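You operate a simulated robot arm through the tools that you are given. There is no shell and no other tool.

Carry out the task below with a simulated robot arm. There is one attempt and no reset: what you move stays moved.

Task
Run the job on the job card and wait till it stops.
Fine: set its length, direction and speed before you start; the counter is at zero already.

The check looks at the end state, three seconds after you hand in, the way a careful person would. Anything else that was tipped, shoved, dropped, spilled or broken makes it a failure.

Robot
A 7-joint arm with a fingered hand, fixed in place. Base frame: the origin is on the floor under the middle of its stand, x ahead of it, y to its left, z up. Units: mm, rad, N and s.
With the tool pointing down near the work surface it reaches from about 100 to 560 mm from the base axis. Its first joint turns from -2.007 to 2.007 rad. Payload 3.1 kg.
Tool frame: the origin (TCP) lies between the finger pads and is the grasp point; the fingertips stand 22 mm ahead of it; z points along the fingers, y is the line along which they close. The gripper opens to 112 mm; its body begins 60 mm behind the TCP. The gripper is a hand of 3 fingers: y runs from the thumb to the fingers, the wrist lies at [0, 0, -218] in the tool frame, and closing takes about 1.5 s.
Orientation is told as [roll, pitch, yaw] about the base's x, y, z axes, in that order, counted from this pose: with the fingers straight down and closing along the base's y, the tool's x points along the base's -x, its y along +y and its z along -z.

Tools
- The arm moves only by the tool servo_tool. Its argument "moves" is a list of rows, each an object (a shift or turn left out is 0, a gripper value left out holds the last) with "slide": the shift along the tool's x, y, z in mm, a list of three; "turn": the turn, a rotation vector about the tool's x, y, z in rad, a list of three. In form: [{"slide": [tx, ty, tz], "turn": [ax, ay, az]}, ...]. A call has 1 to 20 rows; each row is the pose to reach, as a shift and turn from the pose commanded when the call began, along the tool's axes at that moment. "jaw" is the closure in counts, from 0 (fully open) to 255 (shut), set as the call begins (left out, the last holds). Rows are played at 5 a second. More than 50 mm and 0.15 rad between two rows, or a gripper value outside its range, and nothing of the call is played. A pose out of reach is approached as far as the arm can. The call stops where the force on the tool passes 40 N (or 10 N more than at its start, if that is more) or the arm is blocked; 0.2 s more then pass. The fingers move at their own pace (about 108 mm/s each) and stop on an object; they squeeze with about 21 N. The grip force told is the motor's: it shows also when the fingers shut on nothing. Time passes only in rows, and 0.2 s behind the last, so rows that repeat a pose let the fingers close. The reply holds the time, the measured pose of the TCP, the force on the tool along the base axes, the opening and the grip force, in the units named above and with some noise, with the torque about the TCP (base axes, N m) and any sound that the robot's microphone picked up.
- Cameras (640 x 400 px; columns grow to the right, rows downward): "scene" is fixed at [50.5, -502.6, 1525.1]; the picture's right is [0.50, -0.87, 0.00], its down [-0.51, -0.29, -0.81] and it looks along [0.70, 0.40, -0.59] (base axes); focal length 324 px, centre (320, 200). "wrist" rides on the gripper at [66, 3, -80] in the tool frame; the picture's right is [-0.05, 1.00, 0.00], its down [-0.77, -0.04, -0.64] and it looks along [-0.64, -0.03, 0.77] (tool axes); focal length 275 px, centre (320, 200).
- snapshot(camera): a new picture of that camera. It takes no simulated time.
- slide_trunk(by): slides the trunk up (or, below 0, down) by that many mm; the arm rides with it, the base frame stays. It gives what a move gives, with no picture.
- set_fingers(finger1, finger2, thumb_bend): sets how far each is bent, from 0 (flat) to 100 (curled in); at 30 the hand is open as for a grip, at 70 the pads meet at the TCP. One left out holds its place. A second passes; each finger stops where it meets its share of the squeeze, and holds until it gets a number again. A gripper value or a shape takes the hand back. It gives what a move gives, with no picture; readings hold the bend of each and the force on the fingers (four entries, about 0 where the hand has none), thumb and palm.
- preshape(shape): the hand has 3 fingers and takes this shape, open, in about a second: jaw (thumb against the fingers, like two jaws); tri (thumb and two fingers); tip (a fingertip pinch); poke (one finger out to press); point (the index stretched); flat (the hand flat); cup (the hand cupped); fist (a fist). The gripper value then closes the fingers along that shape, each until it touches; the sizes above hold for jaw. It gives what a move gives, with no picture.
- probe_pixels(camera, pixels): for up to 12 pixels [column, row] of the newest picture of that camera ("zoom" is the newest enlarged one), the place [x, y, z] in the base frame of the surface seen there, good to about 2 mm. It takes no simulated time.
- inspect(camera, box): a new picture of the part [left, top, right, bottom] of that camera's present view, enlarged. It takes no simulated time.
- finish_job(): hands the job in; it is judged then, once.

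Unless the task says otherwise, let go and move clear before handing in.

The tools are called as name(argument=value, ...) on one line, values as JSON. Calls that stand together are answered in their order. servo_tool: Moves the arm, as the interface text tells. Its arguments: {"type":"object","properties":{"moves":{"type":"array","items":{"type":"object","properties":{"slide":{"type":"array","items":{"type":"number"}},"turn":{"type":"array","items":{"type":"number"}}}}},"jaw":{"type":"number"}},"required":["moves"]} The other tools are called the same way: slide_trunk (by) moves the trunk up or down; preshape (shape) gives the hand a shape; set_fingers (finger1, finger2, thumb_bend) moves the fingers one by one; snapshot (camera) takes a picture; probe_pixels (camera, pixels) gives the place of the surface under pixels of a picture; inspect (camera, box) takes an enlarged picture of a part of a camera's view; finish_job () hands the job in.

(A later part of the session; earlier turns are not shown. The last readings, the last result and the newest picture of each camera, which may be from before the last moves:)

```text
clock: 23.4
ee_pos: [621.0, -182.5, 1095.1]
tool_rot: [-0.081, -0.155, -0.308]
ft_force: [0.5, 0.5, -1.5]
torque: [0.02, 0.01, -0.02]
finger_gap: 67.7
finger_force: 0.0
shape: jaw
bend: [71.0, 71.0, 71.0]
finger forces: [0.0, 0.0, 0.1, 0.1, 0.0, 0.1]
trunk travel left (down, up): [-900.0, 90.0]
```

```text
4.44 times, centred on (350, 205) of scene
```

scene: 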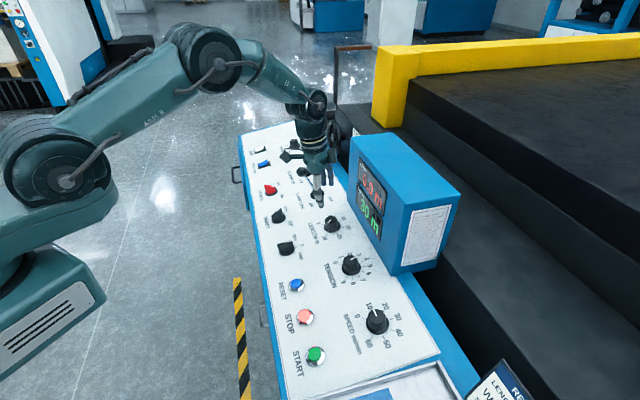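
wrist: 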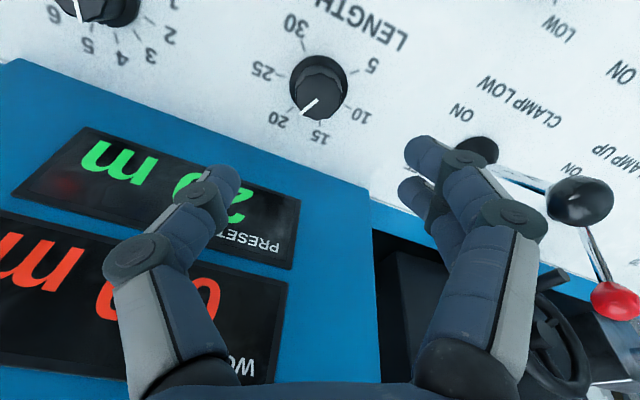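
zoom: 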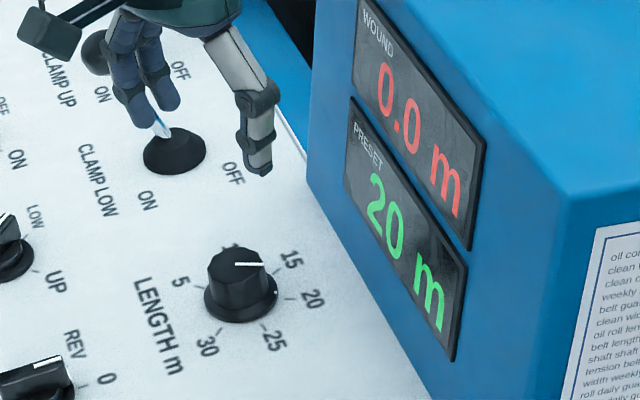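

LENGTH is at 20 m: the skirt dot sits at the 20 tick and the display says 20 m. Next I'll hover over the REV/0/FWD selector with the fingers aligned to close across its bar.

servo_tool(moves=[{"slide": [33, 8.3, 0], "turn": [0, 0, 0.118]}, {"slide": [66, 16.6, 0], "turn": [0, 0, 0.236]}, {"slide": [99, 25, 5], "turn": [0, 0, 0.354]}, {"slide": [131.5, 33.2, 11], "turn": [0, 0, 0.474]}, {"slide": [131.5, 33.2, 11], "turn": [0, 0, 0.474]}], jaw=100)

snapshot(camera="wrist")

inspect(camera="wrist", box=[256, 55, 384, 135])

probe_pixels(camera="zoom", pixels=[[320, 120], [320, 160], [320, 200], [320, 240], [320, 280], [320, 320], [250, 200], [390, 200], [300, 240], [340, 240]])

```text
clock: 24.6
ee_pos: [510.4, -113.0, 1059.9]
tool_rot: [0.002, -0.174, -0.789]
ft_force: [-1.1, -0.4, 0.8]
torque: [0.02, 0.02, 0.01]
finger_gap: 67.9
finger_force: 0.0
shape: jaw
bend: [71.0, 71.0, 71.0]
finger forces: [0.1, 0.0, 0.0, 0.0, 0.1, 0.0]
trunk travel left (down, up): [-900.0, 90.0]
```

```text
taken
```

wrist: 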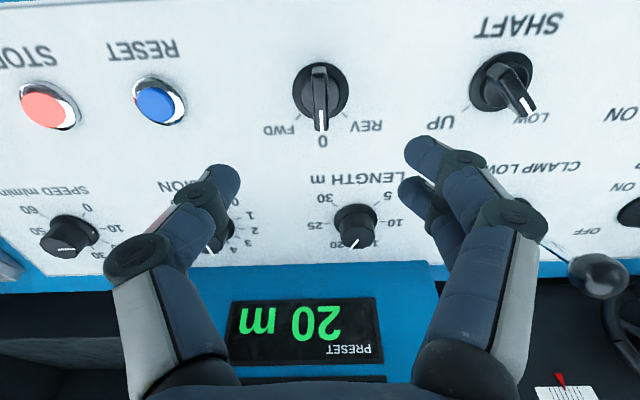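

```text
5.00 times, centred on (320, 95) of wrist
```

zoom: 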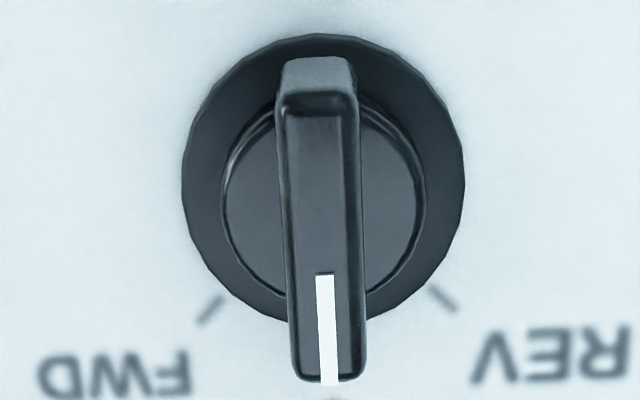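

```text
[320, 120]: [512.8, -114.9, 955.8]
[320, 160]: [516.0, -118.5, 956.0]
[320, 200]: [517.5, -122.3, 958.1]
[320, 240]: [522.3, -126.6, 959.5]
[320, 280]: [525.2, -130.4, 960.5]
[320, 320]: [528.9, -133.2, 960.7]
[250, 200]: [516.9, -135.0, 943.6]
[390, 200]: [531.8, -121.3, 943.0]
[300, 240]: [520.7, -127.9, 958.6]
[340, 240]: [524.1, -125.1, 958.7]
```

The selector bar centre is at zoom [322,238], i.e. right on the tool axis (bar ~37 mm long, ~10 mm wide, 26 mm high). I'll descend 93 mm and then close on the bar.

servo_tool(moves=[{"slide": [0, -0.5, 30]}, {"slide": [0, -1, 55]}, {"slide": [0, -1, 75]}, {"slide": [0, -1, 86]}, {"slide": [0, -1, 93]}, {"slide": [0, -1, 93]}], jaw=100)

snapshot(camera="wrist")

```text
clock: 26.0
ee_pos: [520.9, -125.4, 970.5]
tool_rot: [0.001, -0.176, -0.788]
ft_force: [-0.4, 0.5, 0.4]
torque: [0.01, 0.01, 0.0]
finger_gap: 67.7
finger_force: 0.0
shape: jaw
bend: [71.0, 71.0, 71.0]
finger forces: [0.0, 0.0, 0.1, 0.1, 0.0, 0.0]
trunk travel left (down, up): [-900.0, 90.0]
```

```text
taken
```

wrist: 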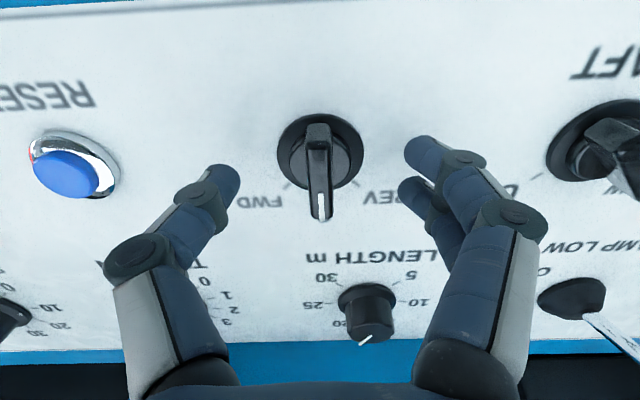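

The fingers straddle the bar symmetrically. I'll go 2 mm deeper and close on it.

servo_tool(moves=[{"slide": [0, 0, 2]}, {"slide": [0, 0, 2]}, {"slide": [0, 0, 2]}, {"slide": [0, 0, 2]}, {"slide": [0, 0, 2]}, {"slide": [0, 0, 2]}, {"slide": [0, 0, 2]}, {"slide": [0, 0, 2]}], jaw=255)

snapshot(camera="wrist")

```text
clock: 27.8
ee_pos: [520.7, -124.0, 968.0]
tool_rot: [0.002, -0.176, -0.787]
ft_force: [-0.2, 0.6, -2.1]
torque: [-0.01, -0.03, 0.0]
finger_gap: 5.6
finger_force: 21.0
shape: jaw
bend: [71.0, 71.0, 70.0]
finger forces: [9.3, 9.2, 0.0, 0.1, 18.4, 0.1]
trunk travel left (down, up): [-900.0, 90.0]
```

```text
taken
```

wrist: 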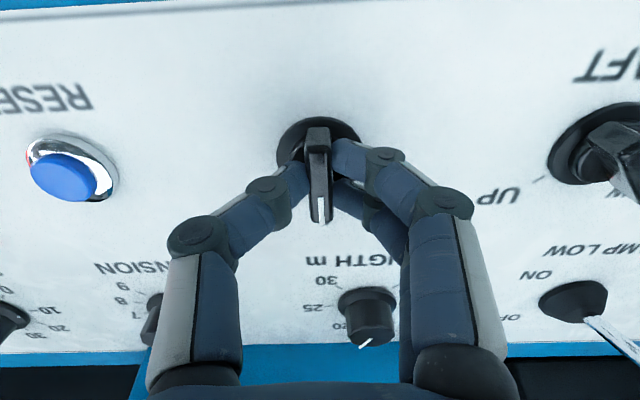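

The bar is held (18 N against 9+9 N). I'll turn it 45° counter-clockwise towards REV.

servo_tool(moves=[{"turn": [0, 0, -0.08]}, {"turn": [0, 0, -0.16]}, {"turn": [0, 0, -0.24]}, {"turn": [0, 0, -0.32]}, {"turn": [0, 0, -0.4]}, {"turn": [0, 0, -0.48]}, {"turn": [0, 0, -0.56]}, {"turn": [0, 0, -0.64]}, {"turn": [0, 0, -0.72]}, {"turn": [0, 0, -0.785]}, {"turn": [0, 0, -0.785]}], jaw=255)

snapshot(camera="wrist")

inspect(camera="scene", box=[240, 180, 360, 280])

```text
clock: 30.2
ee_pos: [520.1, -124.7, 967.8]
tool_rot: [-0.124, -0.124, 0.005]
ft_force: [-3.3, -5.8, 1.1]
torque: [-0.09, 0.01, -0.06]
finger_gap: 5.4
finger_force: 20.7
shape: jaw
bend: [71.0, 71.0, 70.0]
finger forces: [9.1, 8.6, 0.0, 0.0, 23.9, 0.0]
trunk travel left (down, up): [-900.0, 90.0]
```

```text
taken
```

wrist: 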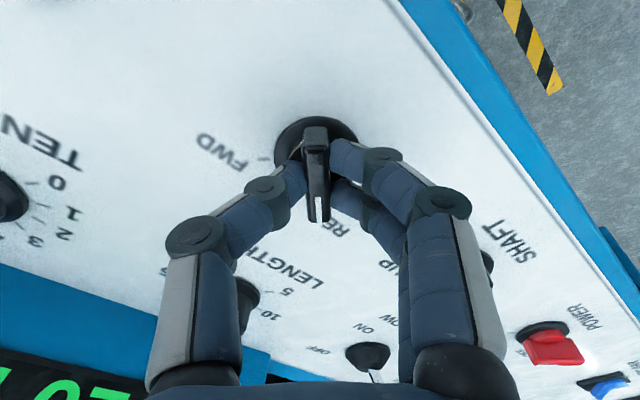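

```text
4.00 times, centred on (300, 230) of scene
```

zoom: 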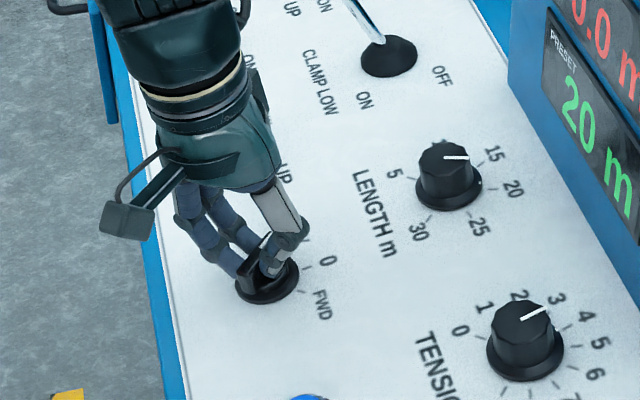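

The bar turned with the hand and now seems to point at REV. I'll release and back off to check where it rests.

servo_tool(moves=[{"slide": [0, 0, 0]}, {"slide": [0, 0, 0]}, {"slide": [0, 0, 0]}, {"slide": [0, 0, 0]}, {"slide": [0, 0, -10]}, {"slide": [0, 0, -25]}, {"slide": [0, 0, -50]}, {"slide": [0, 0, -80]}, {"slide": [0, 0, -93]}, {"slide": [0, 0, -93]}], jaw=100)

snapshot(camera="wrist")

inspect(camera="wrist", box=[240, 45, 400, 145])

inspect(camera="scene", box=[240, 180, 360, 280])

```text
clock: 32.4
ee_pos: [508.2, -112.1, 1058.8]
tool_rot: [-0.125, -0.125, 0.007]
ft_force: [0.1, 0.2, -0.2]
torque: [-0.01, 0.02, 0.01]
finger_gap: 67.7
finger_force: 0.1
shape: jaw
bend: [71.0, 71.0, 71.0]
finger forces: [0.1, 0.1, 0.1, 0.0, 0.1, 0.1]
trunk travel left (down, up): [-900.0, 90.0]
```

```text
taken
```

wrist: 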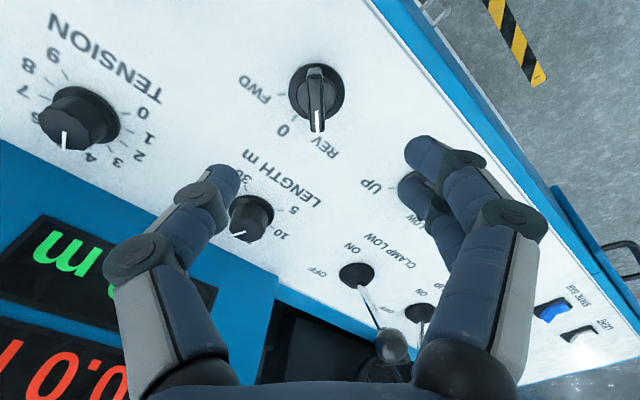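

```text
4.00 times, centred on (320, 95) of wrist
```

zoom: 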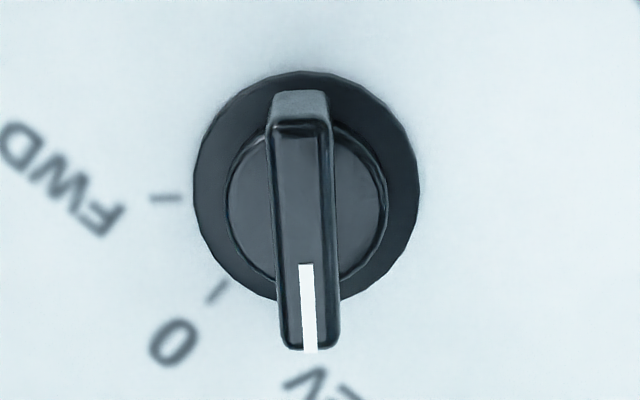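

```text
4.00 times, centred on (300, 230) of scene
```

zoom: 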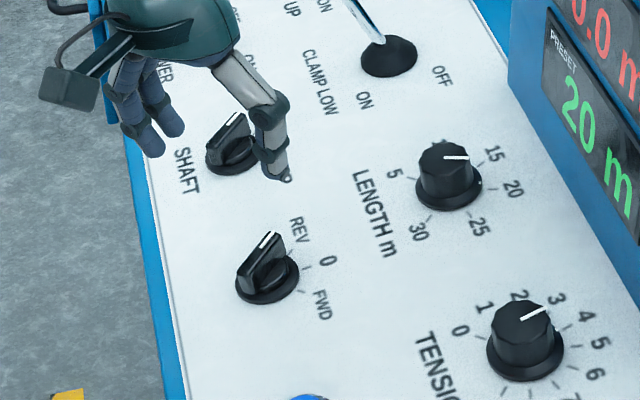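

The selector now points at REV (scene zoom, bar at [262,260] pointing to the REV tick). Next I'll hover over the SPEED knob, with the hand pre-rotated counter-clockwise so it can turn 135° clockwise in one grip.

servo_tool(moves=[{"slide": [12, -36, -10], "turn": [0, 0, -0.05]}, {"slide": [24.5, -71.7, -15], "turn": [0, 0, -0.1]}, {"slide": [36.8, -107.5, -15], "turn": [0, 0, -0.15]}, {"slide": [49, -143.3, -15], "turn": [0, 0, -0.2]}, {"slide": [61.3, -179.2, -15], "turn": [0, 0, -0.25]}, {"slide": [73.6, -215, -15], "turn": [0, 0, -0.3]}, {"slide": [85.8, -250.9, -10], "turn": [0, 0, -0.35]}, {"slide": [98.1, -286.7, -2], "turn": [0, 0, -0.395]}, {"slide": [98.1, -286.7, -2], "turn": [0, 0, -0.395]}], jaw=100)

snapshot(camera="wrist")

inspect(camera="wrist", box=[240, 45, 400, 145])

probe_pixels(camera="zoom", pixels=[[320, 160], [320, 200], [320, 240], [320, 280], [280, 240], [360, 240], [280, 200], [360, 200]])

snapshot(camera="scene")

```text
clock: 34.4
ee_pos: [408.5, -397.7, 1083.6]
tool_rot: [-0.161, -0.066, 0.401]
ft_force: [-0.5, -0.3, -0.5]
torque: [0.01, -0.01, -0.01]
finger_gap: 67.9
finger_force: 0.1
shape: jaw
bend: [71.0, 71.0, 71.0]
finger forces: [0.0, 0.1, 0.1, 0.1, 0.0, 0.1]
trunk travel left (down, up): [-900.0, 90.0]
```

```text
taken
```

wrist: 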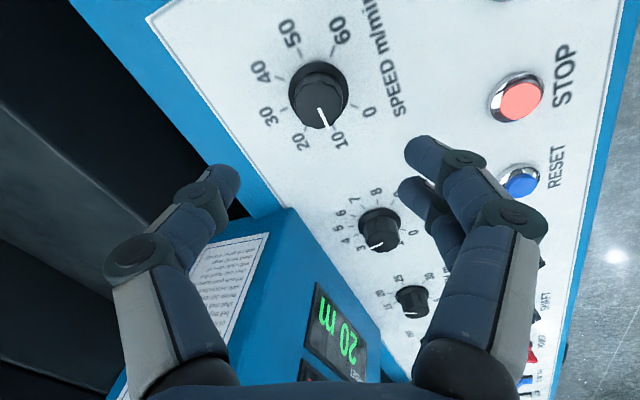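

```text
4.00 times, centred on (320, 95) of wrist
```

zoom: 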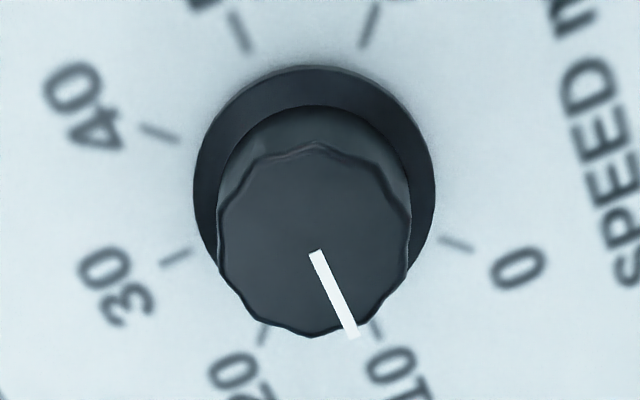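

```text
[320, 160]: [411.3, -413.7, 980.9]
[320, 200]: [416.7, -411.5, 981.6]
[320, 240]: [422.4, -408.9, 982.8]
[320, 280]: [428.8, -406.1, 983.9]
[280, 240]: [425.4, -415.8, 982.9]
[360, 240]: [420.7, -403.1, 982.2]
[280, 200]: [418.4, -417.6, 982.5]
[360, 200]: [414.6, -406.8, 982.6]
```

```text
taken
```

scene: 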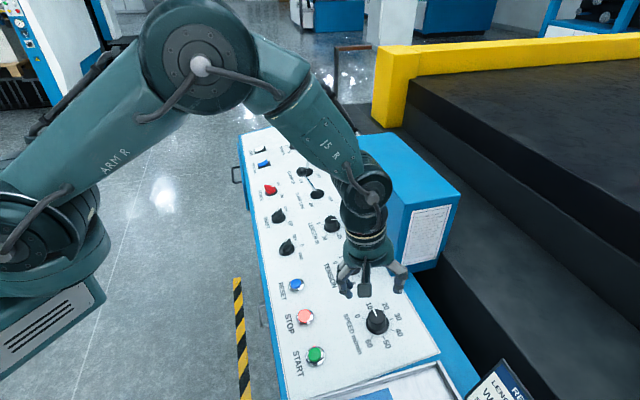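

The SPEED knob points at 10; its top centre (zoom [314,241]) lies about (-2.3,-0.7) mm off the tool axis. I'll correct and descend 98 mm around it.

servo_tool(moves=[{"slide": [-1, -0.3, 30]}, {"slide": [-2.3, -0.7, 55]}, {"slide": [-2.3, -0.7, 75]}, {"slide": [-2.3, -0.7, 88]}, {"slide": [-2.3, -0.7, 98]}, {"slide": [-2.3, -0.7, 98]}], jaw=100)

snapshot(camera="wrist")

inspect(camera="scene", box=[310, 220, 450, 360])

```text
clock: 35.8
ee_pos: [423.5, -409.3, 988.5]
tool_rot: [-0.163, -0.068, 0.397]
ft_force: [-0.2, 0.4, 0.4]
torque: [0.01, -0.02, -0.02]
finger_gap: 67.6
finger_force: 0.1
shape: jaw
bend: [71.0, 71.0, 71.0]
finger forces: [0.1, 0.0, 0.0, 0.0, 0.1, 0.0]
trunk travel left (down, up): [-900.0, 90.0]
```

```text
taken
```

wrist: 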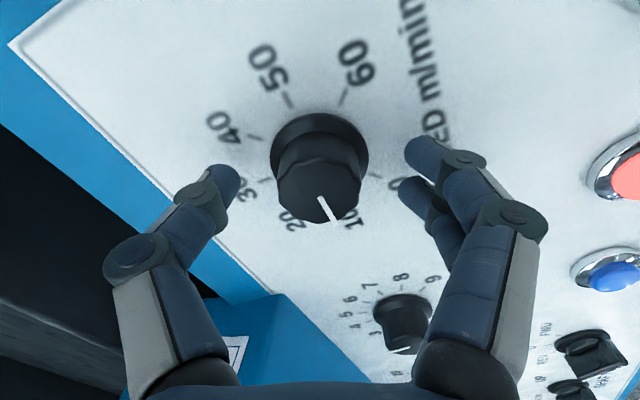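

```text
2.86 times, centred on (380, 290) of scene
```

zoom: 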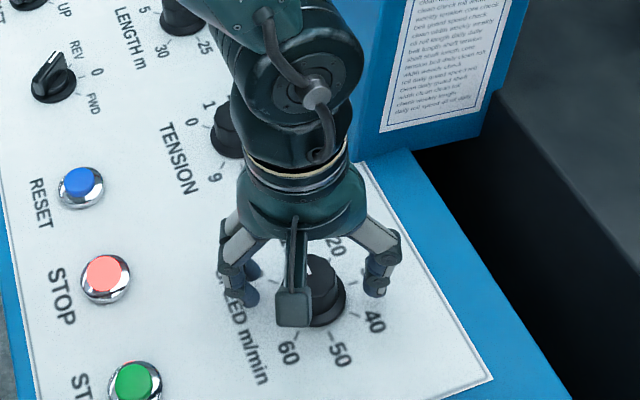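

The fingers straddle the SPEED knob. I'll go 1.5 mm deeper and close.

servo_tool(moves=[{"slide": [0, 0, 1.5]}, {"slide": [0, 0, 1.5]}, {"slide": [0, 0, 1.5]}, {"slide": [0, 0, 1.5]}, {"slide": [0, 0, 1.5]}, {"slide": [0, 0, 1.5]}, {"slide": [0, 0, 1.5]}], jaw=255)

snapshot(camera="wrist")

```text
clock: 37.4
ee_pos: [424.3, -408.2, 986.3]
tool_rot: [-0.162, -0.066, 0.398]
ft_force: [1.4, 2.0, -1.3]
torque: [0.03, -0.04, 0.02]
finger_gap: 26.0
finger_force: 21.1
shape: jaw
bend: [73.0, 73.0, 70.0]
finger forces: [9.9, 9.8, 0.0, 0.0, 18.3, 0.0]
trunk travel left (down, up): [-900.0, 90.0]
```

```text
taken
```

wrist: 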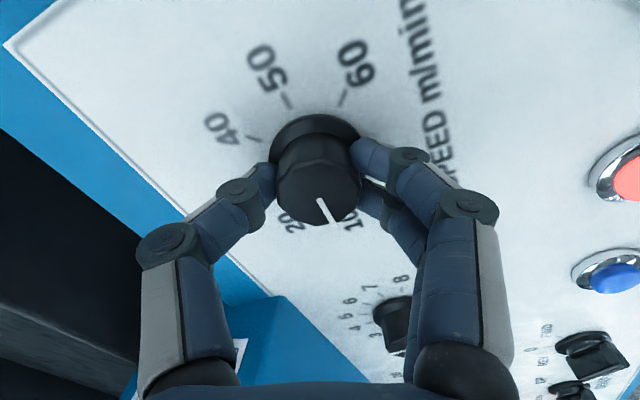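

The knob is held firmly (18 N against 10+10 N). I'll turn it 135° clockwise, from 10 towards 40.

servo_tool(moves=[{"turn": [0, 0, 0.125]}, {"turn": [0, 0, 0.25]}, {"turn": [0, 0, 0.375]}, {"turn": [0, 0, 0.5]}, {"turn": [0, 0, 0.625]}, {"turn": [0, 0, 0.75]}, {"turn": [0, 0, 0.875]}, {"turn": [0, 0, 1.0]}, {"turn": [0, 0, 1.125]}, {"turn": [0, 0, 1.25]}, {"turn": [0, 0, 1.375]}, {"turn": [0, 0, 1.5]}, {"turn": [0, 0, 1.625]}, {"turn": [0, 0, 1.75]}, {"turn": [0, 0, 1.875]}, {"turn": [0, 0, 2.0]}, {"turn": [0, 0, 2.125]}, {"turn": [0, 0, 2.25]}, {"turn": [0, 0, 2.356]}, {"turn": [0, 0, 2.356]}], jaw=255)

snapshot(camera="wrist")

snapshot(camera="scene")

```text
clock: 41.6
ee_pos: [424.1, -410.5, 985.9]
tool_rot: [0.161, -0.067, -1.97]
ft_force: [3.2, 1.3, -4.4]
torque: [0.01, -0.03, 0.0]
finger_gap: 25.5
finger_force: 21.0
shape: jaw
bend: [73.0, 73.0, 70.0]
finger forces: [11.0, 9.4, 0.1, 0.1, 18.3, 0.1]
trunk travel left (down, up): [-900.0, 90.0]
```

```text
taken
```

wrist: 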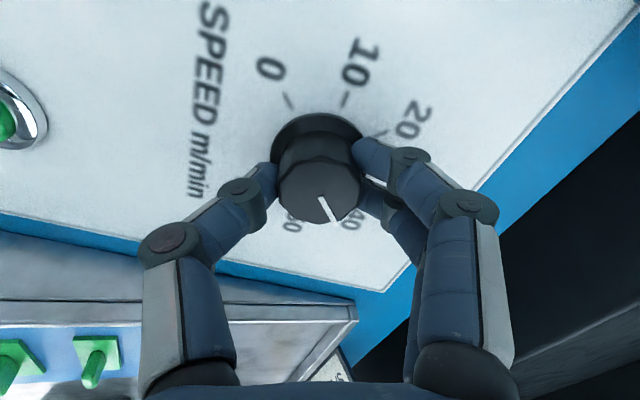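

```text
taken
```

scene: 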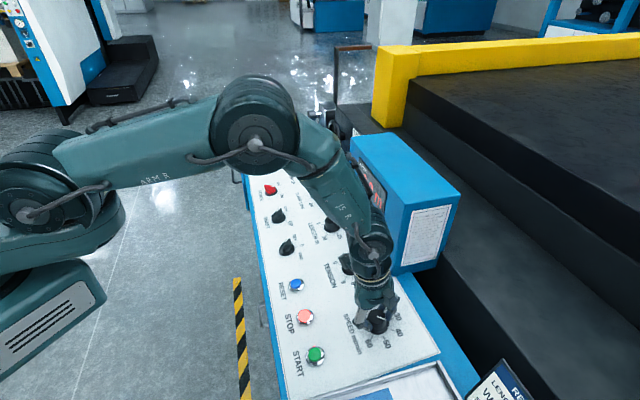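

The hand completed the full 135° and the pointer seems aligned with the 40 label. I'll release and back off to check.

servo_tool(moves=[{"slide": [0, 0, 0]}, {"slide": [0, 0, 0]}, {"slide": [0, 0, 0]}, {"slide": [0, 0, 0]}, {"slide": [0, 0, -10]}, {"slide": [0, 0, -25]}, {"slide": [0, 0, -50]}, {"slide": [0, 0, -80]}, {"slide": [0, 0, -98]}, {"slide": [0, 0, -98]}], jaw=100)

snapshot(camera="wrist")

inspect(camera="wrist", box=[240, 45, 400, 145])

inspect(camera="scene", box=[336, 290, 416, 345])

```text
clock: 43.8
ee_pos: [411.7, -397.5, 1084.7]
tool_rot: [0.162, -0.067, -1.97]
ft_force: [0.4, 0.8, 0.6]
torque: [0.03, -0.05, 0.02]
finger_gap: 67.7
finger_force: 0.1
shape: jaw
bend: [71.0, 71.0, 71.0]
finger forces: [0.1, 0.1, 0.1, 0.0, 0.0, 0.0]
trunk travel left (down, up): [-900.0, 90.0]
```

```text
taken
```

wrist: 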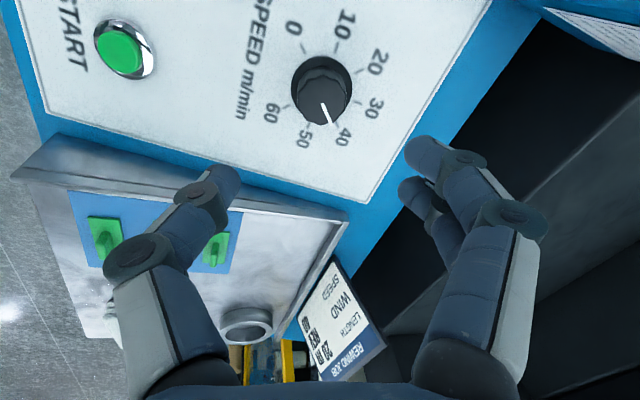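

```text
4.00 times, centred on (320, 95) of wrist
```

zoom: 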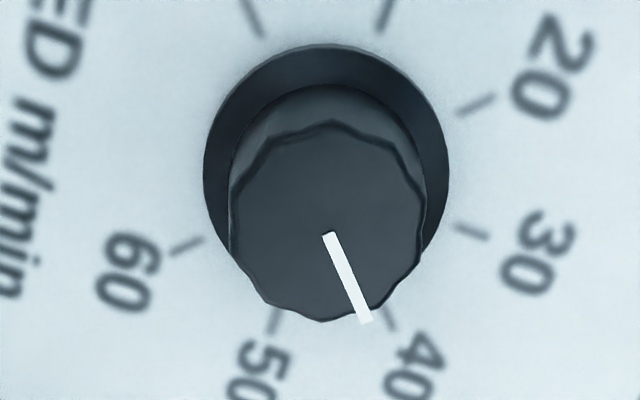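

```text
7.27 times, centred on (376, 318) of scene
```

zoom: 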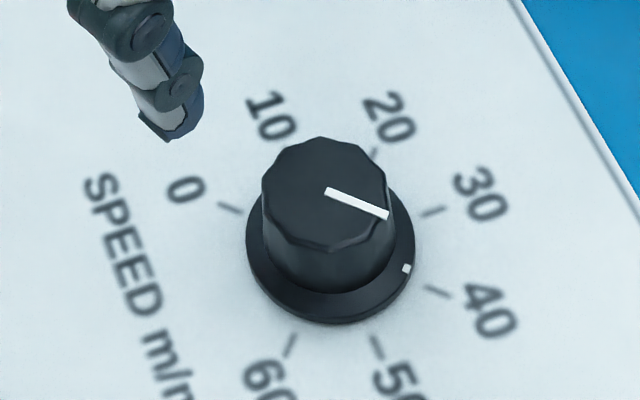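

SPEED's pointer (zoom [367,322]) lines up with the 40 tick. Now START: I'll locate its cap exactly in both views.

inspect(camera="scene", box=[296, 342, 336, 367])

probe_pixels(camera="zoom", pixels=[[260, 160], [300, 160], [340, 160], [300, 120], [300, 200], [300, 80], [260, 200], [340, 200]])

inspect(camera="wrist", box=[82, 10, 162, 85])

probe_pixels(camera="wrist", pixels=[[115, 50], [120, 50], [125, 50], [120, 45], [120, 55], [120, 60], [130, 55], [110, 50]])

inspect(camera="scene", box=[240, 150, 340, 260])

```text
16.00 times, centred on (316, 354) of scene
```

zoom: 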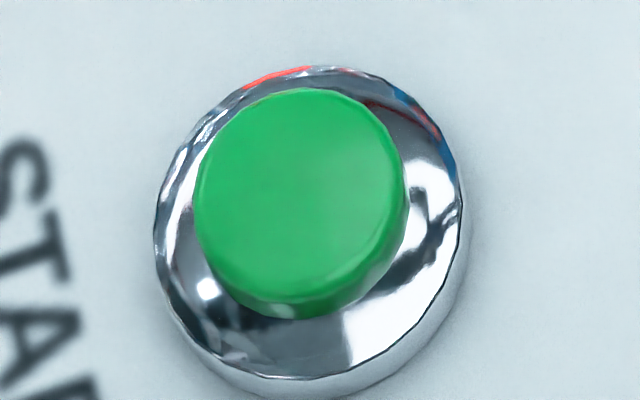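

```text
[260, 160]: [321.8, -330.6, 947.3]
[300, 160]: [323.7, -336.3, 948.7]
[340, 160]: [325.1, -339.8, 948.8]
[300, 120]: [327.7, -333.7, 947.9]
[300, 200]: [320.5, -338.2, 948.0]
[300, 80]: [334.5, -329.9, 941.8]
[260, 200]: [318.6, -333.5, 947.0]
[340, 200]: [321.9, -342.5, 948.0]
```

```text
5.33 times, centred on (122, 48) of wrist
```

zoom: 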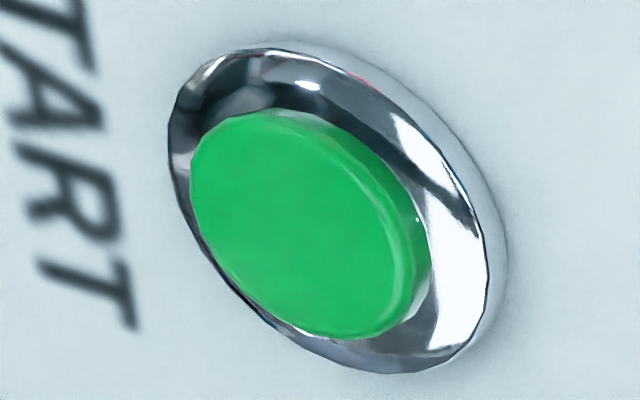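

```text
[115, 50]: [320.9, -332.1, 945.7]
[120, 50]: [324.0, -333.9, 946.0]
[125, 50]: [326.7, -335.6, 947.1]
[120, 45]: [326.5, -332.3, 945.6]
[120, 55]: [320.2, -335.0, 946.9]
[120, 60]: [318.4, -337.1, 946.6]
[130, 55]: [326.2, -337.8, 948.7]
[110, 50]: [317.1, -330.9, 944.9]
```

```text
3.64 times, centred on (290, 205) of scene
```

zoom: 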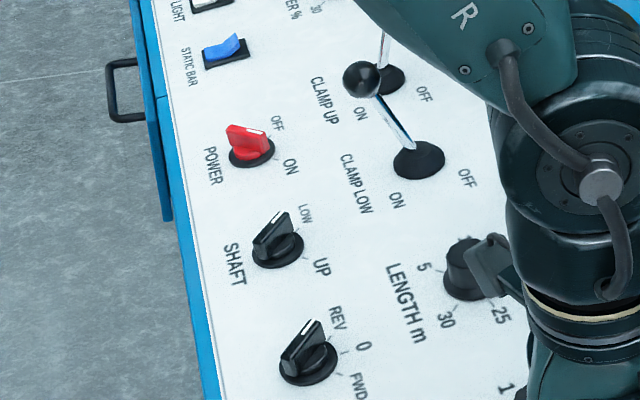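

POWER's pointer is at ON (zoom [257,132], parallel to the ON tick), displays lit. START's cap centre is at about (321,-336,947), ~25 mm across. I'll hover above it with the hand turned back to the panel axes.

servo_tool(moves=[{"slide": [3.5, -14.2, -9], "turn": [0, 0, -0.131]}, {"slide": [6.9, -28.4, -9], "turn": [0, 0, -0.262]}, {"slide": [10.4, -42.6, -9], "turn": [0, 0, -0.393]}, {"slide": [13.8, -56.8, -9], "turn": [0, 0, -0.524]}, {"slide": [17.3, -71, -9], "turn": [0, 0, -0.655]}, {"slide": [20.7, -85.3, -9], "turn": [0, 0, -0.787]}, {"slide": [24.2, -99.5, -9], "turn": [0, 0, -0.918]}, {"slide": [27.6, -113.7, -9], "turn": [0, 0, -1.049]}, {"slide": [31.1, -127.9, -9], "turn": [0, 0, -1.18]}, {"slide": [31.1, -127.9, -9], "turn": [0, 0, -1.18]}], jaw=100)

preshape(shape="poke")

snapshot(camera="wrist")

snapshot(camera="scene")

```text
clock: 46.0
ee_pos: [305.1, -319.3, 1068.0]
tool_rot: [-0.002, -0.176, -0.781]
ft_force: [-0.9, 0.1, 0.3]
torque: [-0.01, -0.01, -0.03]
finger_gap: 67.7
finger_force: 0.0
shape: jaw
bend: [71.0, 71.0, 71.0]
finger forces: [0.0, 0.0, 0.0, 0.0, 0.1, 0.1]
trunk travel left (down, up): [-900.0, 90.0]
```

```text
clock: 46.9
ee_pos: [305.0, -319.6, 1068.3]
tool_rot: [0.002, -0.175, -0.783]
ft_force: [-0.1, 0.5, -0.7]
torque: [-0.02, 0.02, -0.01]
finger_gap: 0.0
finger_force: 0.1
shape: poke
bend: [100.0, 100.0, 46.0]
finger forces: [0.0, 0.1, 0.1, 0.0, 0.0, 0.1]
trunk travel left (down, up): [-900.0, 90.0]
```

```text
taken
```

wrist: 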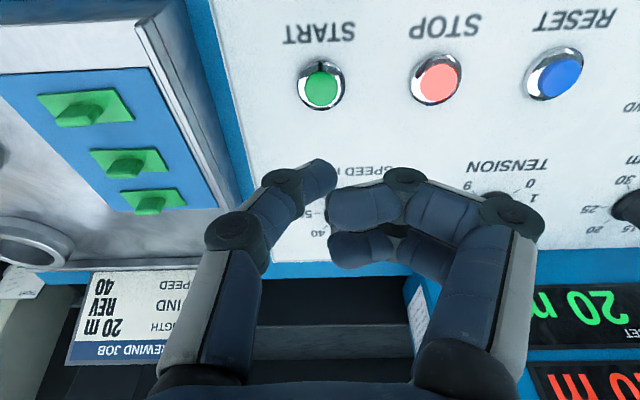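

```text
taken
```

scene: 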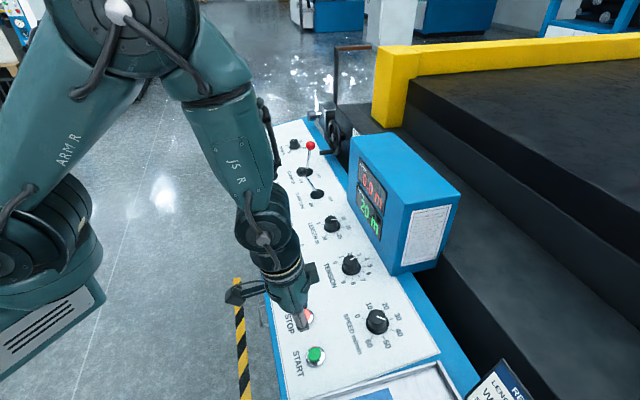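

In poke the thumb is the pressing finger, its tip at about [322,168]. I'll probe the tip to learn where it sits relative to the tool axis.

inspect(camera="wrist", box=[270, 50, 370, 210])

probe_pixels(camera="wrist", pixels=[[320, 163], [325, 168], [330, 172], [315, 165], [310, 175], [325, 180], [320, 185], [333, 180], [350, 200], [350, 245], [322, 90], [318, 88]])

inspect(camera="scene", box=[240, 250, 360, 380])

```text
2.50 times, centred on (320, 130) of wrist
```

zoom: 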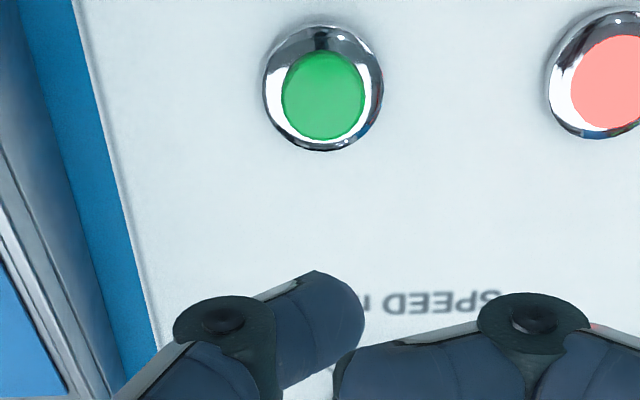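

```text
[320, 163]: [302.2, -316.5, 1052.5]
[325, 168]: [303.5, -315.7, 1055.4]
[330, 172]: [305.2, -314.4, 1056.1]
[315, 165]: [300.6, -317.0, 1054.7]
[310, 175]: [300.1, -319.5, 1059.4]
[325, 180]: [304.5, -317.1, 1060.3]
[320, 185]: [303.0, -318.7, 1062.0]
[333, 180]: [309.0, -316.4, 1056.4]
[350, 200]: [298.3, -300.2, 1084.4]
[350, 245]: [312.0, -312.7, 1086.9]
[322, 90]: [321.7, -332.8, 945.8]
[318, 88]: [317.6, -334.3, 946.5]
```

```text
3.08 times, centred on (300, 315) of scene
```

zoom: 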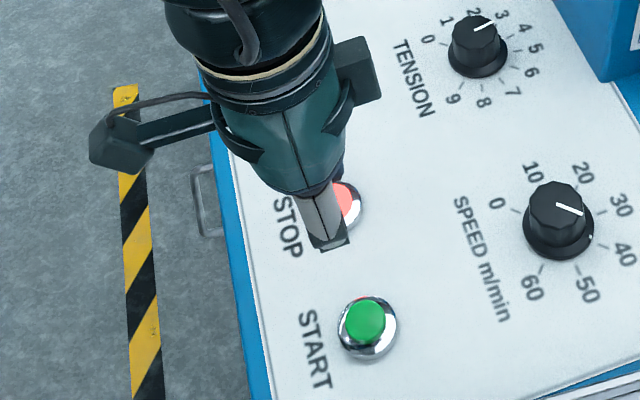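

The thumb tip sits on the tool axis about 20 mm ahead of the TCP, and START's cap (zoom [323,97]) is on that axis ~124 mm below the TCP. I'll approach to just above the cap.

servo_tool(moves=[{"slide": [0, 0, 30]}, {"slide": [0, 0, 60]}, {"slide": [0, 0, 80]}, {"slide": [0, 0, 92]}, {"slide": [0, 0, 96]}, {"slide": [0, 0, 96]}])

snapshot(camera="wrist")

inspect(camera="scene", box=[260, 290, 380, 380])

```text
clock: 48.3
ee_pos: [317.3, -333.4, 975.9]
tool_rot: [-0.003, -0.177, -0.783]
ft_force: [-0.3, 0.4, -0.4]
torque: [-0.02, 0.01, 0.02]
finger_gap: 0.0
finger_force: 0.0
shape: poke
bend: [100.0, 100.0, 46.0]
finger forces: [0.0, 0.0, 0.0, 0.0, 0.0, 0.1]
trunk travel left (down, up): [-900.0, 90.0]
```

```text
taken
```

wrist: 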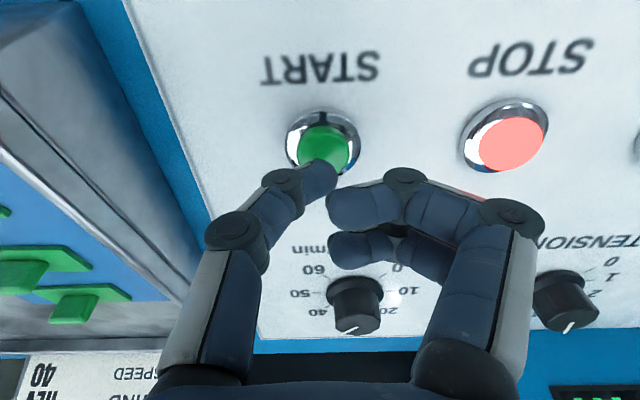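

```text
4.44 times, centred on (320, 335) of scene
```

zoom: 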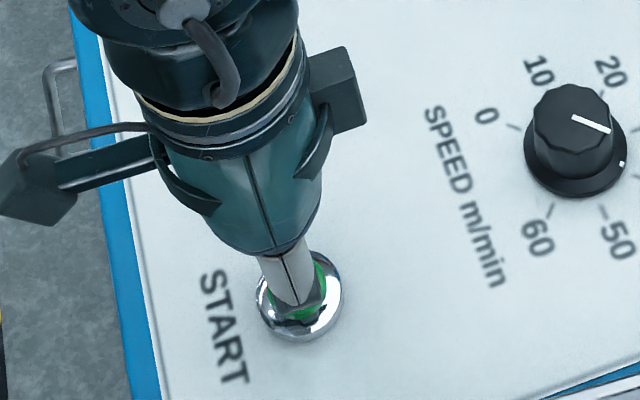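

The thumb tip is right over the cap with roughly 8–10 mm to go. I'll press down in small steps.

servo_tool(moves=[{"slide": [0, 0, 4]}, {"slide": [0, 0, 7]}, {"slide": [0, 0, 9]}, {"slide": [0, 0, 10.5]}, {"slide": [0, 0, 12]}])

snapshot(camera="wrist")

snapshot(camera="scene")

```text
clock: 49.5
ee_pos: [319.4, -334.5, 965.2]
tool_rot: [0.0, -0.179, -0.784]
ft_force: [-2.0, -1.1, 12.3]
torque: [-0.05, 0.01, 0.03]
finger_gap: 0.0
finger_force: 0.0
shape: poke
bend: [100.0, 100.0, 46.0]
finger forces: [0.1, 0.0, 0.0, 0.1, 11.8, 0.0]
trunk travel left (down, up): [-900.0, 90.0]
heard: click
```

```text
taken
```

wrist: 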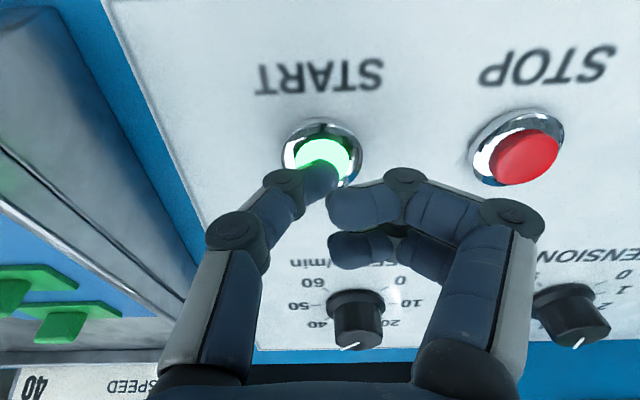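

```text
taken
```

scene: 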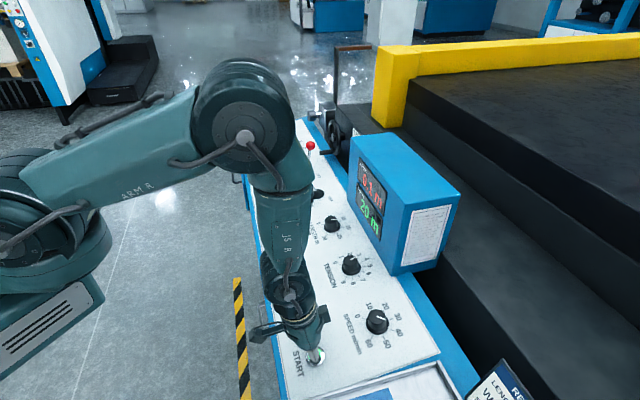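

A click was heard, START is lit green ([325,155]) and STOP's lamp changed, so the job has started. I'll lift straight off the button and move clear.

servo_tool(moves=[{"slide": [0, 0, -5]}, {"slide": [0, 0, -15]}, {"slide": [0, 0, -40]}, {"slide": [0, 0, -75]}, {"slide": [0, 0, -110]}, {"slide": [0, 0, -150]}, {"slide": [0, 0, -150]}])

inspect(camera="scene", box=[330, 130, 430, 240])

snapshot(camera="wrist")

```text
clock: 51.1
ee_pos: [302.6, -316.3, 1112.8]
tool_rot: [0.001, -0.175, -0.783]
ft_force: [0.6, -1.1, -0.2]
torque: [-0.01, -0.03, 0.0]
finger_gap: 0.0
finger_force: 0.0
shape: poke
bend: [100.0, 100.0, 46.0]
finger forces: [0.0, 0.1, 0.0, 0.0, 0.0, 0.0]
trunk travel left (down, up): [-900.0, 90.0]
```

```text
3.64 times, centred on (380, 185) of scene
```

zoom: 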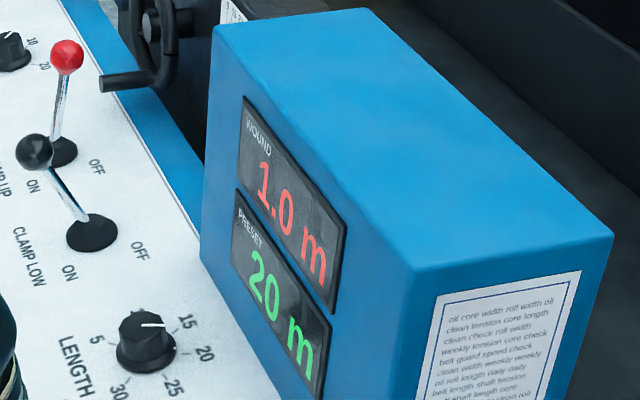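

```text
taken
```

wrist: 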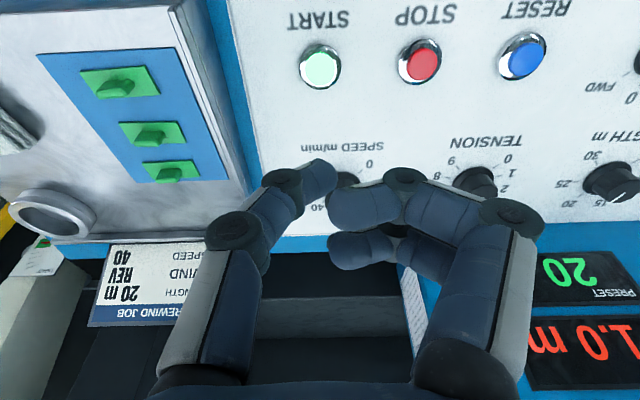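

Running: the WOUND display reads 1.0 m of 20 m. I'll wait with the arm held still and check the speed from the counter.

servo_tool(moves=[{"slide": [0, 0, -5]}, {"slide": [0, 0, -10]}, {"slide": [0, 0, -15]}, {"slide": [0, 0, -20]}, {"slide": [0, 0, -20]}, {"slide": [0, 0, -20]}, {"slide": [0, 0, -20]}, {"slide": [0, 0, -20]}, {"slide": [0, 0, -20]}, {"slide": [0, 0, -20]}, {"slide": [0, 0, -20]}, {"slide": [0, 0, -20]}, {"slide": [0, 0, -20]}, {"slide": [0, 0, -20]}, {"slide": [0, 0, -20]}, {"slide": [0, 0, -20]}, {"slide": [0, 0, -20]}, {"slide": [0, 0, -20]}, {"slide": [0, 0, -20]}, {"slide": [0, 0, -20]}])

inspect(camera="scene", box=[330, 130, 430, 240])

```text
clock: 55.3
ee_pos: [299.1, -313.3, 1129.7]
tool_rot: [0.001, -0.177, -0.783]
ft_force: [0.4, 0.5, 0.3]
torque: [0.02, 0.0, 0.01]
finger_gap: 0.0
finger_force: 0.1
shape: poke
bend: [100.0, 100.0, 46.0]
finger forces: [0.1, 0.1, 0.0, 0.0, 0.0, 0.0]
trunk travel left (down, up): [-900.0, 90.0]
```

```text
3.64 times, centred on (380, 185) of scene
```

zoom: 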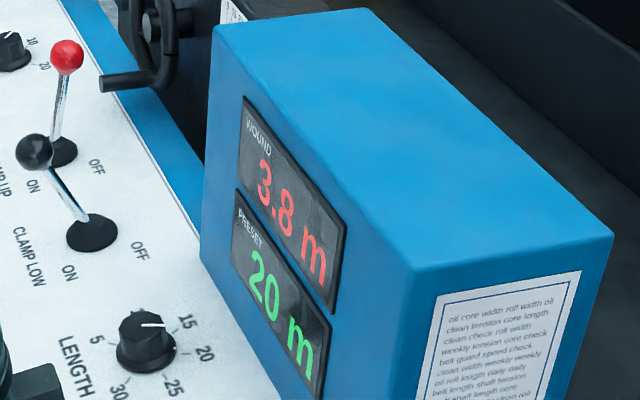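

The counter advanced 2.8 m in 4.2 s, i.e. 40 m/min, as ordered. About 24 s remain; I'll keep waiting.

servo_tool(moves=[{"slide": [0, 0, 0]}, {"slide": [0, 0, 0]}, {"slide": [0, 0, 0]}, {"slide": [0, 0, 0]}, {"slide": [0, 0, 0]}, {"slide": [0, 0, 0]}, {"slide": [0, 0, 0]}, {"slide": [0, 0, 0]}, {"slide": [0, 0, 0]}, {"slide": [0, 0, 0]}, {"slide": [0, 0, 0]}, {"slide": [0, 0, 0]}, {"slide": [0, 0, 0]}, {"slide": [0, 0, 0]}, {"slide": [0, 0, 0]}, {"slide": [0, 0, 0]}, {"slide": [0, 0, 0]}, {"slide": [0, 0, 0]}, {"slide": [0, 0, 0]}, {"slide": [0, 0, 0]}])

servo_tool(moves=[{"slide": [0, 0, 0]}, {"slide": [0, 0, 0]}, {"slide": [0, 0, 0]}, {"slide": [0, 0, 0]}, {"slide": [0, 0, 0]}, {"slide": [0, 0, 0]}, {"slide": [0, 0, 0]}, {"slide": [0, 0, 0]}, {"slide": [0, 0, 0]}, {"slide": [0, 0, 0]}, {"slide": [0, 0, 0]}, {"slide": [0, 0, 0]}, {"slide": [0, 0, 0]}, {"slide": [0, 0, 0]}, {"slide": [0, 0, 0]}, {"slide": [0, 0, 0]}, {"slide": [0, 0, 0]}, {"slide": [0, 0, 0]}, {"slide": [0, 0, 0]}, {"slide": [0, 0, 0]}])

servo_tool(moves=[{"slide": [0, 0, 0]}, {"slide": [0, 0, 0]}, {"slide": [0, 0, 0]}, {"slide": [0, 0, 0]}, {"slide": [0, 0, 0]}, {"slide": [0, 0, 0]}, {"slide": [0, 0, 0]}, {"slide": [0, 0, 0]}, {"slide": [0, 0, 0]}, {"slide": [0, 0, 0]}, {"slide": [0, 0, 0]}, {"slide": [0, 0, 0]}, {"slide": [0, 0, 0]}, {"slide": [0, 0, 0]}, {"slide": [0, 0, 0]}, {"slide": [0, 0, 0]}, {"slide": [0, 0, 0]}, {"slide": [0, 0, 0]}, {"slide": [0, 0, 0]}, {"slide": [0, 0, 0]}])

inspect(camera="scene", box=[330, 130, 430, 240])

```text
clock: 59.5
ee_pos: [298.6, -311.6, 1130.9]
tool_rot: [-0.001, -0.177, -0.783]
ft_force: [-0.5, 0.0, -0.4]
torque: [0.01, -0.03, -0.01]
finger_gap: 0.0
finger_force: 0.1
shape: poke
bend: [100.0, 100.0, 46.0]
finger forces: [0.0, 0.0, 0.0, 0.0, 0.0, 0.0]
trunk travel left (down, up): [-900.0, 90.0]
```

```text
clock: 63.7
ee_pos: [297.6, -312.2, 1131.6]
tool_rot: [0.0, -0.176, -0.785]
ft_force: [-0.2, 0.1, 0.4]
torque: [0.0, 0.0, -0.02]
finger_gap: 0.1
finger_force: 0.0
shape: poke
bend: [100.0, 100.0, 46.0]
finger forces: [0.0, 0.0, 0.1, 0.0, 0.0, 0.0]
trunk travel left (down, up): [-900.0, 90.0]
```

```text
clock: 67.9
ee_pos: [297.4, -312.9, 1130.3]
tool_rot: [0.0, -0.176, -0.783]
ft_force: [0.7, 0.1, 0.1]
torque: [0.02, 0.0, 0.03]
finger_gap: 0.2
finger_force: 0.1
shape: poke
bend: [100.0, 100.0, 46.0]
finger forces: [0.1, 0.0, 0.1, 0.1, 0.1, 0.1]
trunk travel left (down, up): [-900.0, 90.0]
```

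```text
3.64 times, centred on (380, 185) of scene
```

zoom: 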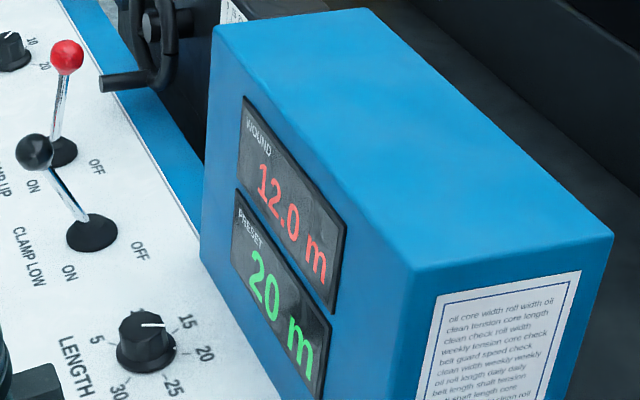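

WOUND reads 12.0 m at 67.9 s, so about 12 s more. I'll wait three more calls.

servo_tool(moves=[{"slide": [0, 0, 0]}, {"slide": [0, 0, 0]}, {"slide": [0, 0, 0]}, {"slide": [0, 0, 0]}, {"slide": [0, 0, 0]}, {"slide": [0, 0, 0]}, {"slide": [0, 0, 0]}, {"slide": [0, 0, 0]}, {"slide": [0, 0, 0]}, {"slide": [0, 0, 0]}, {"slide": [0, 0, 0]}, {"slide": [0, 0, 0]}, {"slide": [0, 0, 0]}, {"slide": [0, 0, 0]}, {"slide": [0, 0, 0]}, {"slide": [0, 0, 0]}, {"slide": [0, 0, 0]}, {"slide": [0, 0, 0]}, {"slide": [0, 0, 0]}, {"slide": [0, 0, 0]}])

servo_tool(moves=[{"slide": [0, 0, 0]}, {"slide": [0, 0, 0]}, {"slide": [0, 0, 0]}, {"slide": [0, 0, 0]}, {"slide": [0, 0, 0]}, {"slide": [0, 0, 0]}, {"slide": [0, 0, 0]}, {"slide": [0, 0, 0]}, {"slide": [0, 0, 0]}, {"slide": [0, 0, 0]}, {"slide": [0, 0, 0]}, {"slide": [0, 0, 0]}, {"slide": [0, 0, 0]}, {"slide": [0, 0, 0]}, {"slide": [0, 0, 0]}, {"slide": [0, 0, 0]}, {"slide": [0, 0, 0]}, {"slide": [0, 0, 0]}, {"slide": [0, 0, 0]}, {"slide": [0, 0, 0]}])

servo_tool(moves=[{"slide": [0, 0, 0]}, {"slide": [0, 0, 0]}, {"slide": [0, 0, 0]}, {"slide": [0, 0, 0]}, {"slide": [0, 0, 0]}, {"slide": [0, 0, 0]}, {"slide": [0, 0, 0]}, {"slide": [0, 0, 0]}, {"slide": [0, 0, 0]}, {"slide": [0, 0, 0]}, {"slide": [0, 0, 0]}, {"slide": [0, 0, 0]}, {"slide": [0, 0, 0]}, {"slide": [0, 0, 0]}, {"slide": [0, 0, 0]}, {"slide": [0, 0, 0]}, {"slide": [0, 0, 0]}, {"slide": [0, 0, 0]}, {"slide": [0, 0, 0]}, {"slide": [0, 0, 0]}])

inspect(camera="scene", box=[330, 130, 430, 240])

snapshot(camera="wrist")

snapshot(camera="scene")

```text
clock: 72.1
ee_pos: [296.7, -313.3, 1130.8]
tool_rot: [-0.001, -0.176, -0.783]
ft_force: [-0.4, 0.3, -0.4]
torque: [0.0, 0.01, 0.01]
finger_gap: 0.0
finger_force: 0.0
shape: poke
bend: [100.0, 100.0, 46.0]
finger forces: [0.1, 0.0, 0.0, 0.0, 0.0, 0.0]
trunk travel left (down, up): [-900.0, 90.0]
```

```text
clock: 76.3
ee_pos: [297.2, -313.2, 1130.2]
tool_rot: [0.0, -0.177, -0.784]
ft_force: [-0.1, -0.8, 0.5]
torque: [0.01, 0.0, 0.01]
finger_gap: 0.0
finger_force: 0.1
shape: poke
bend: [100.0, 100.0, 46.0]
finger forces: [0.0, 0.0, 0.0, 0.0, 0.1, 0.0]
trunk travel left (down, up): [-900.0, 90.0]
```

```text
clock: 80.5
ee_pos: [297.6, -312.7, 1129.7]
tool_rot: [-0.001, -0.177, -0.784]
ft_force: [0.8, -0.8, 0.5]
torque: [0.03, 0.02, -0.02]
finger_gap: 0.0
finger_force: 0.0
shape: poke
bend: [100.0, 100.0, 46.0]
finger forces: [0.1, 0.0, 0.0, 0.1, 0.0, 0.0]
trunk travel left (down, up): [-900.0, 90.0]
```

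```text
3.64 times, centred on (380, 185) of scene
```

zoom: 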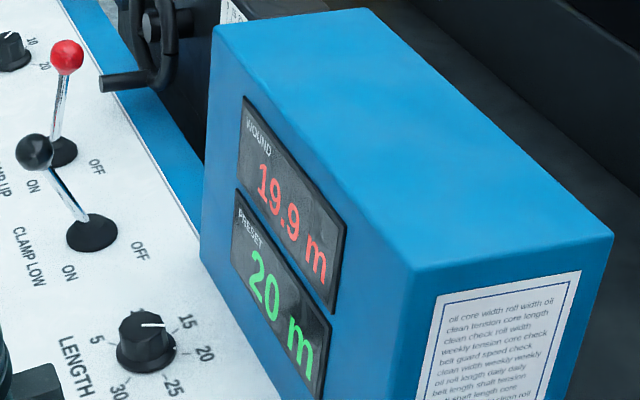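

```text
taken
```

wrist: 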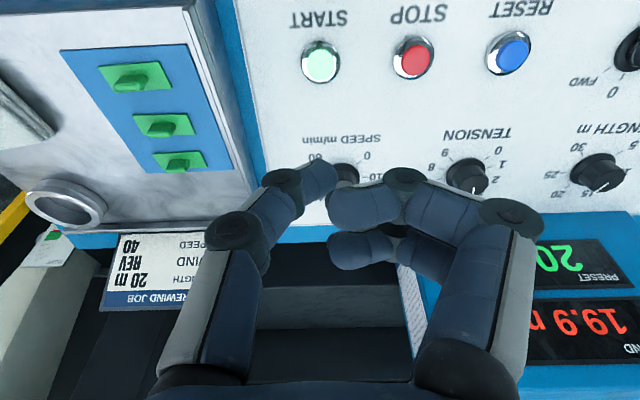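

```text
taken
```

scene: 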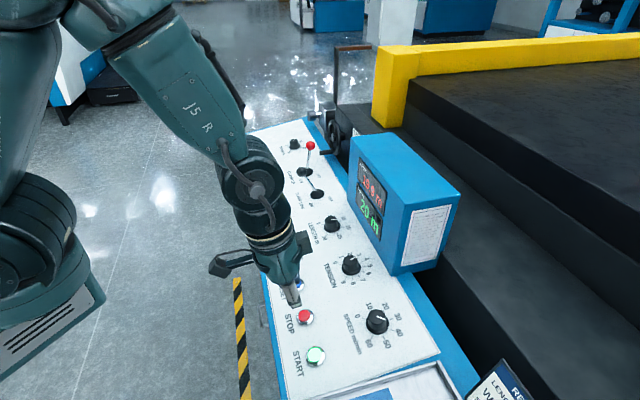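

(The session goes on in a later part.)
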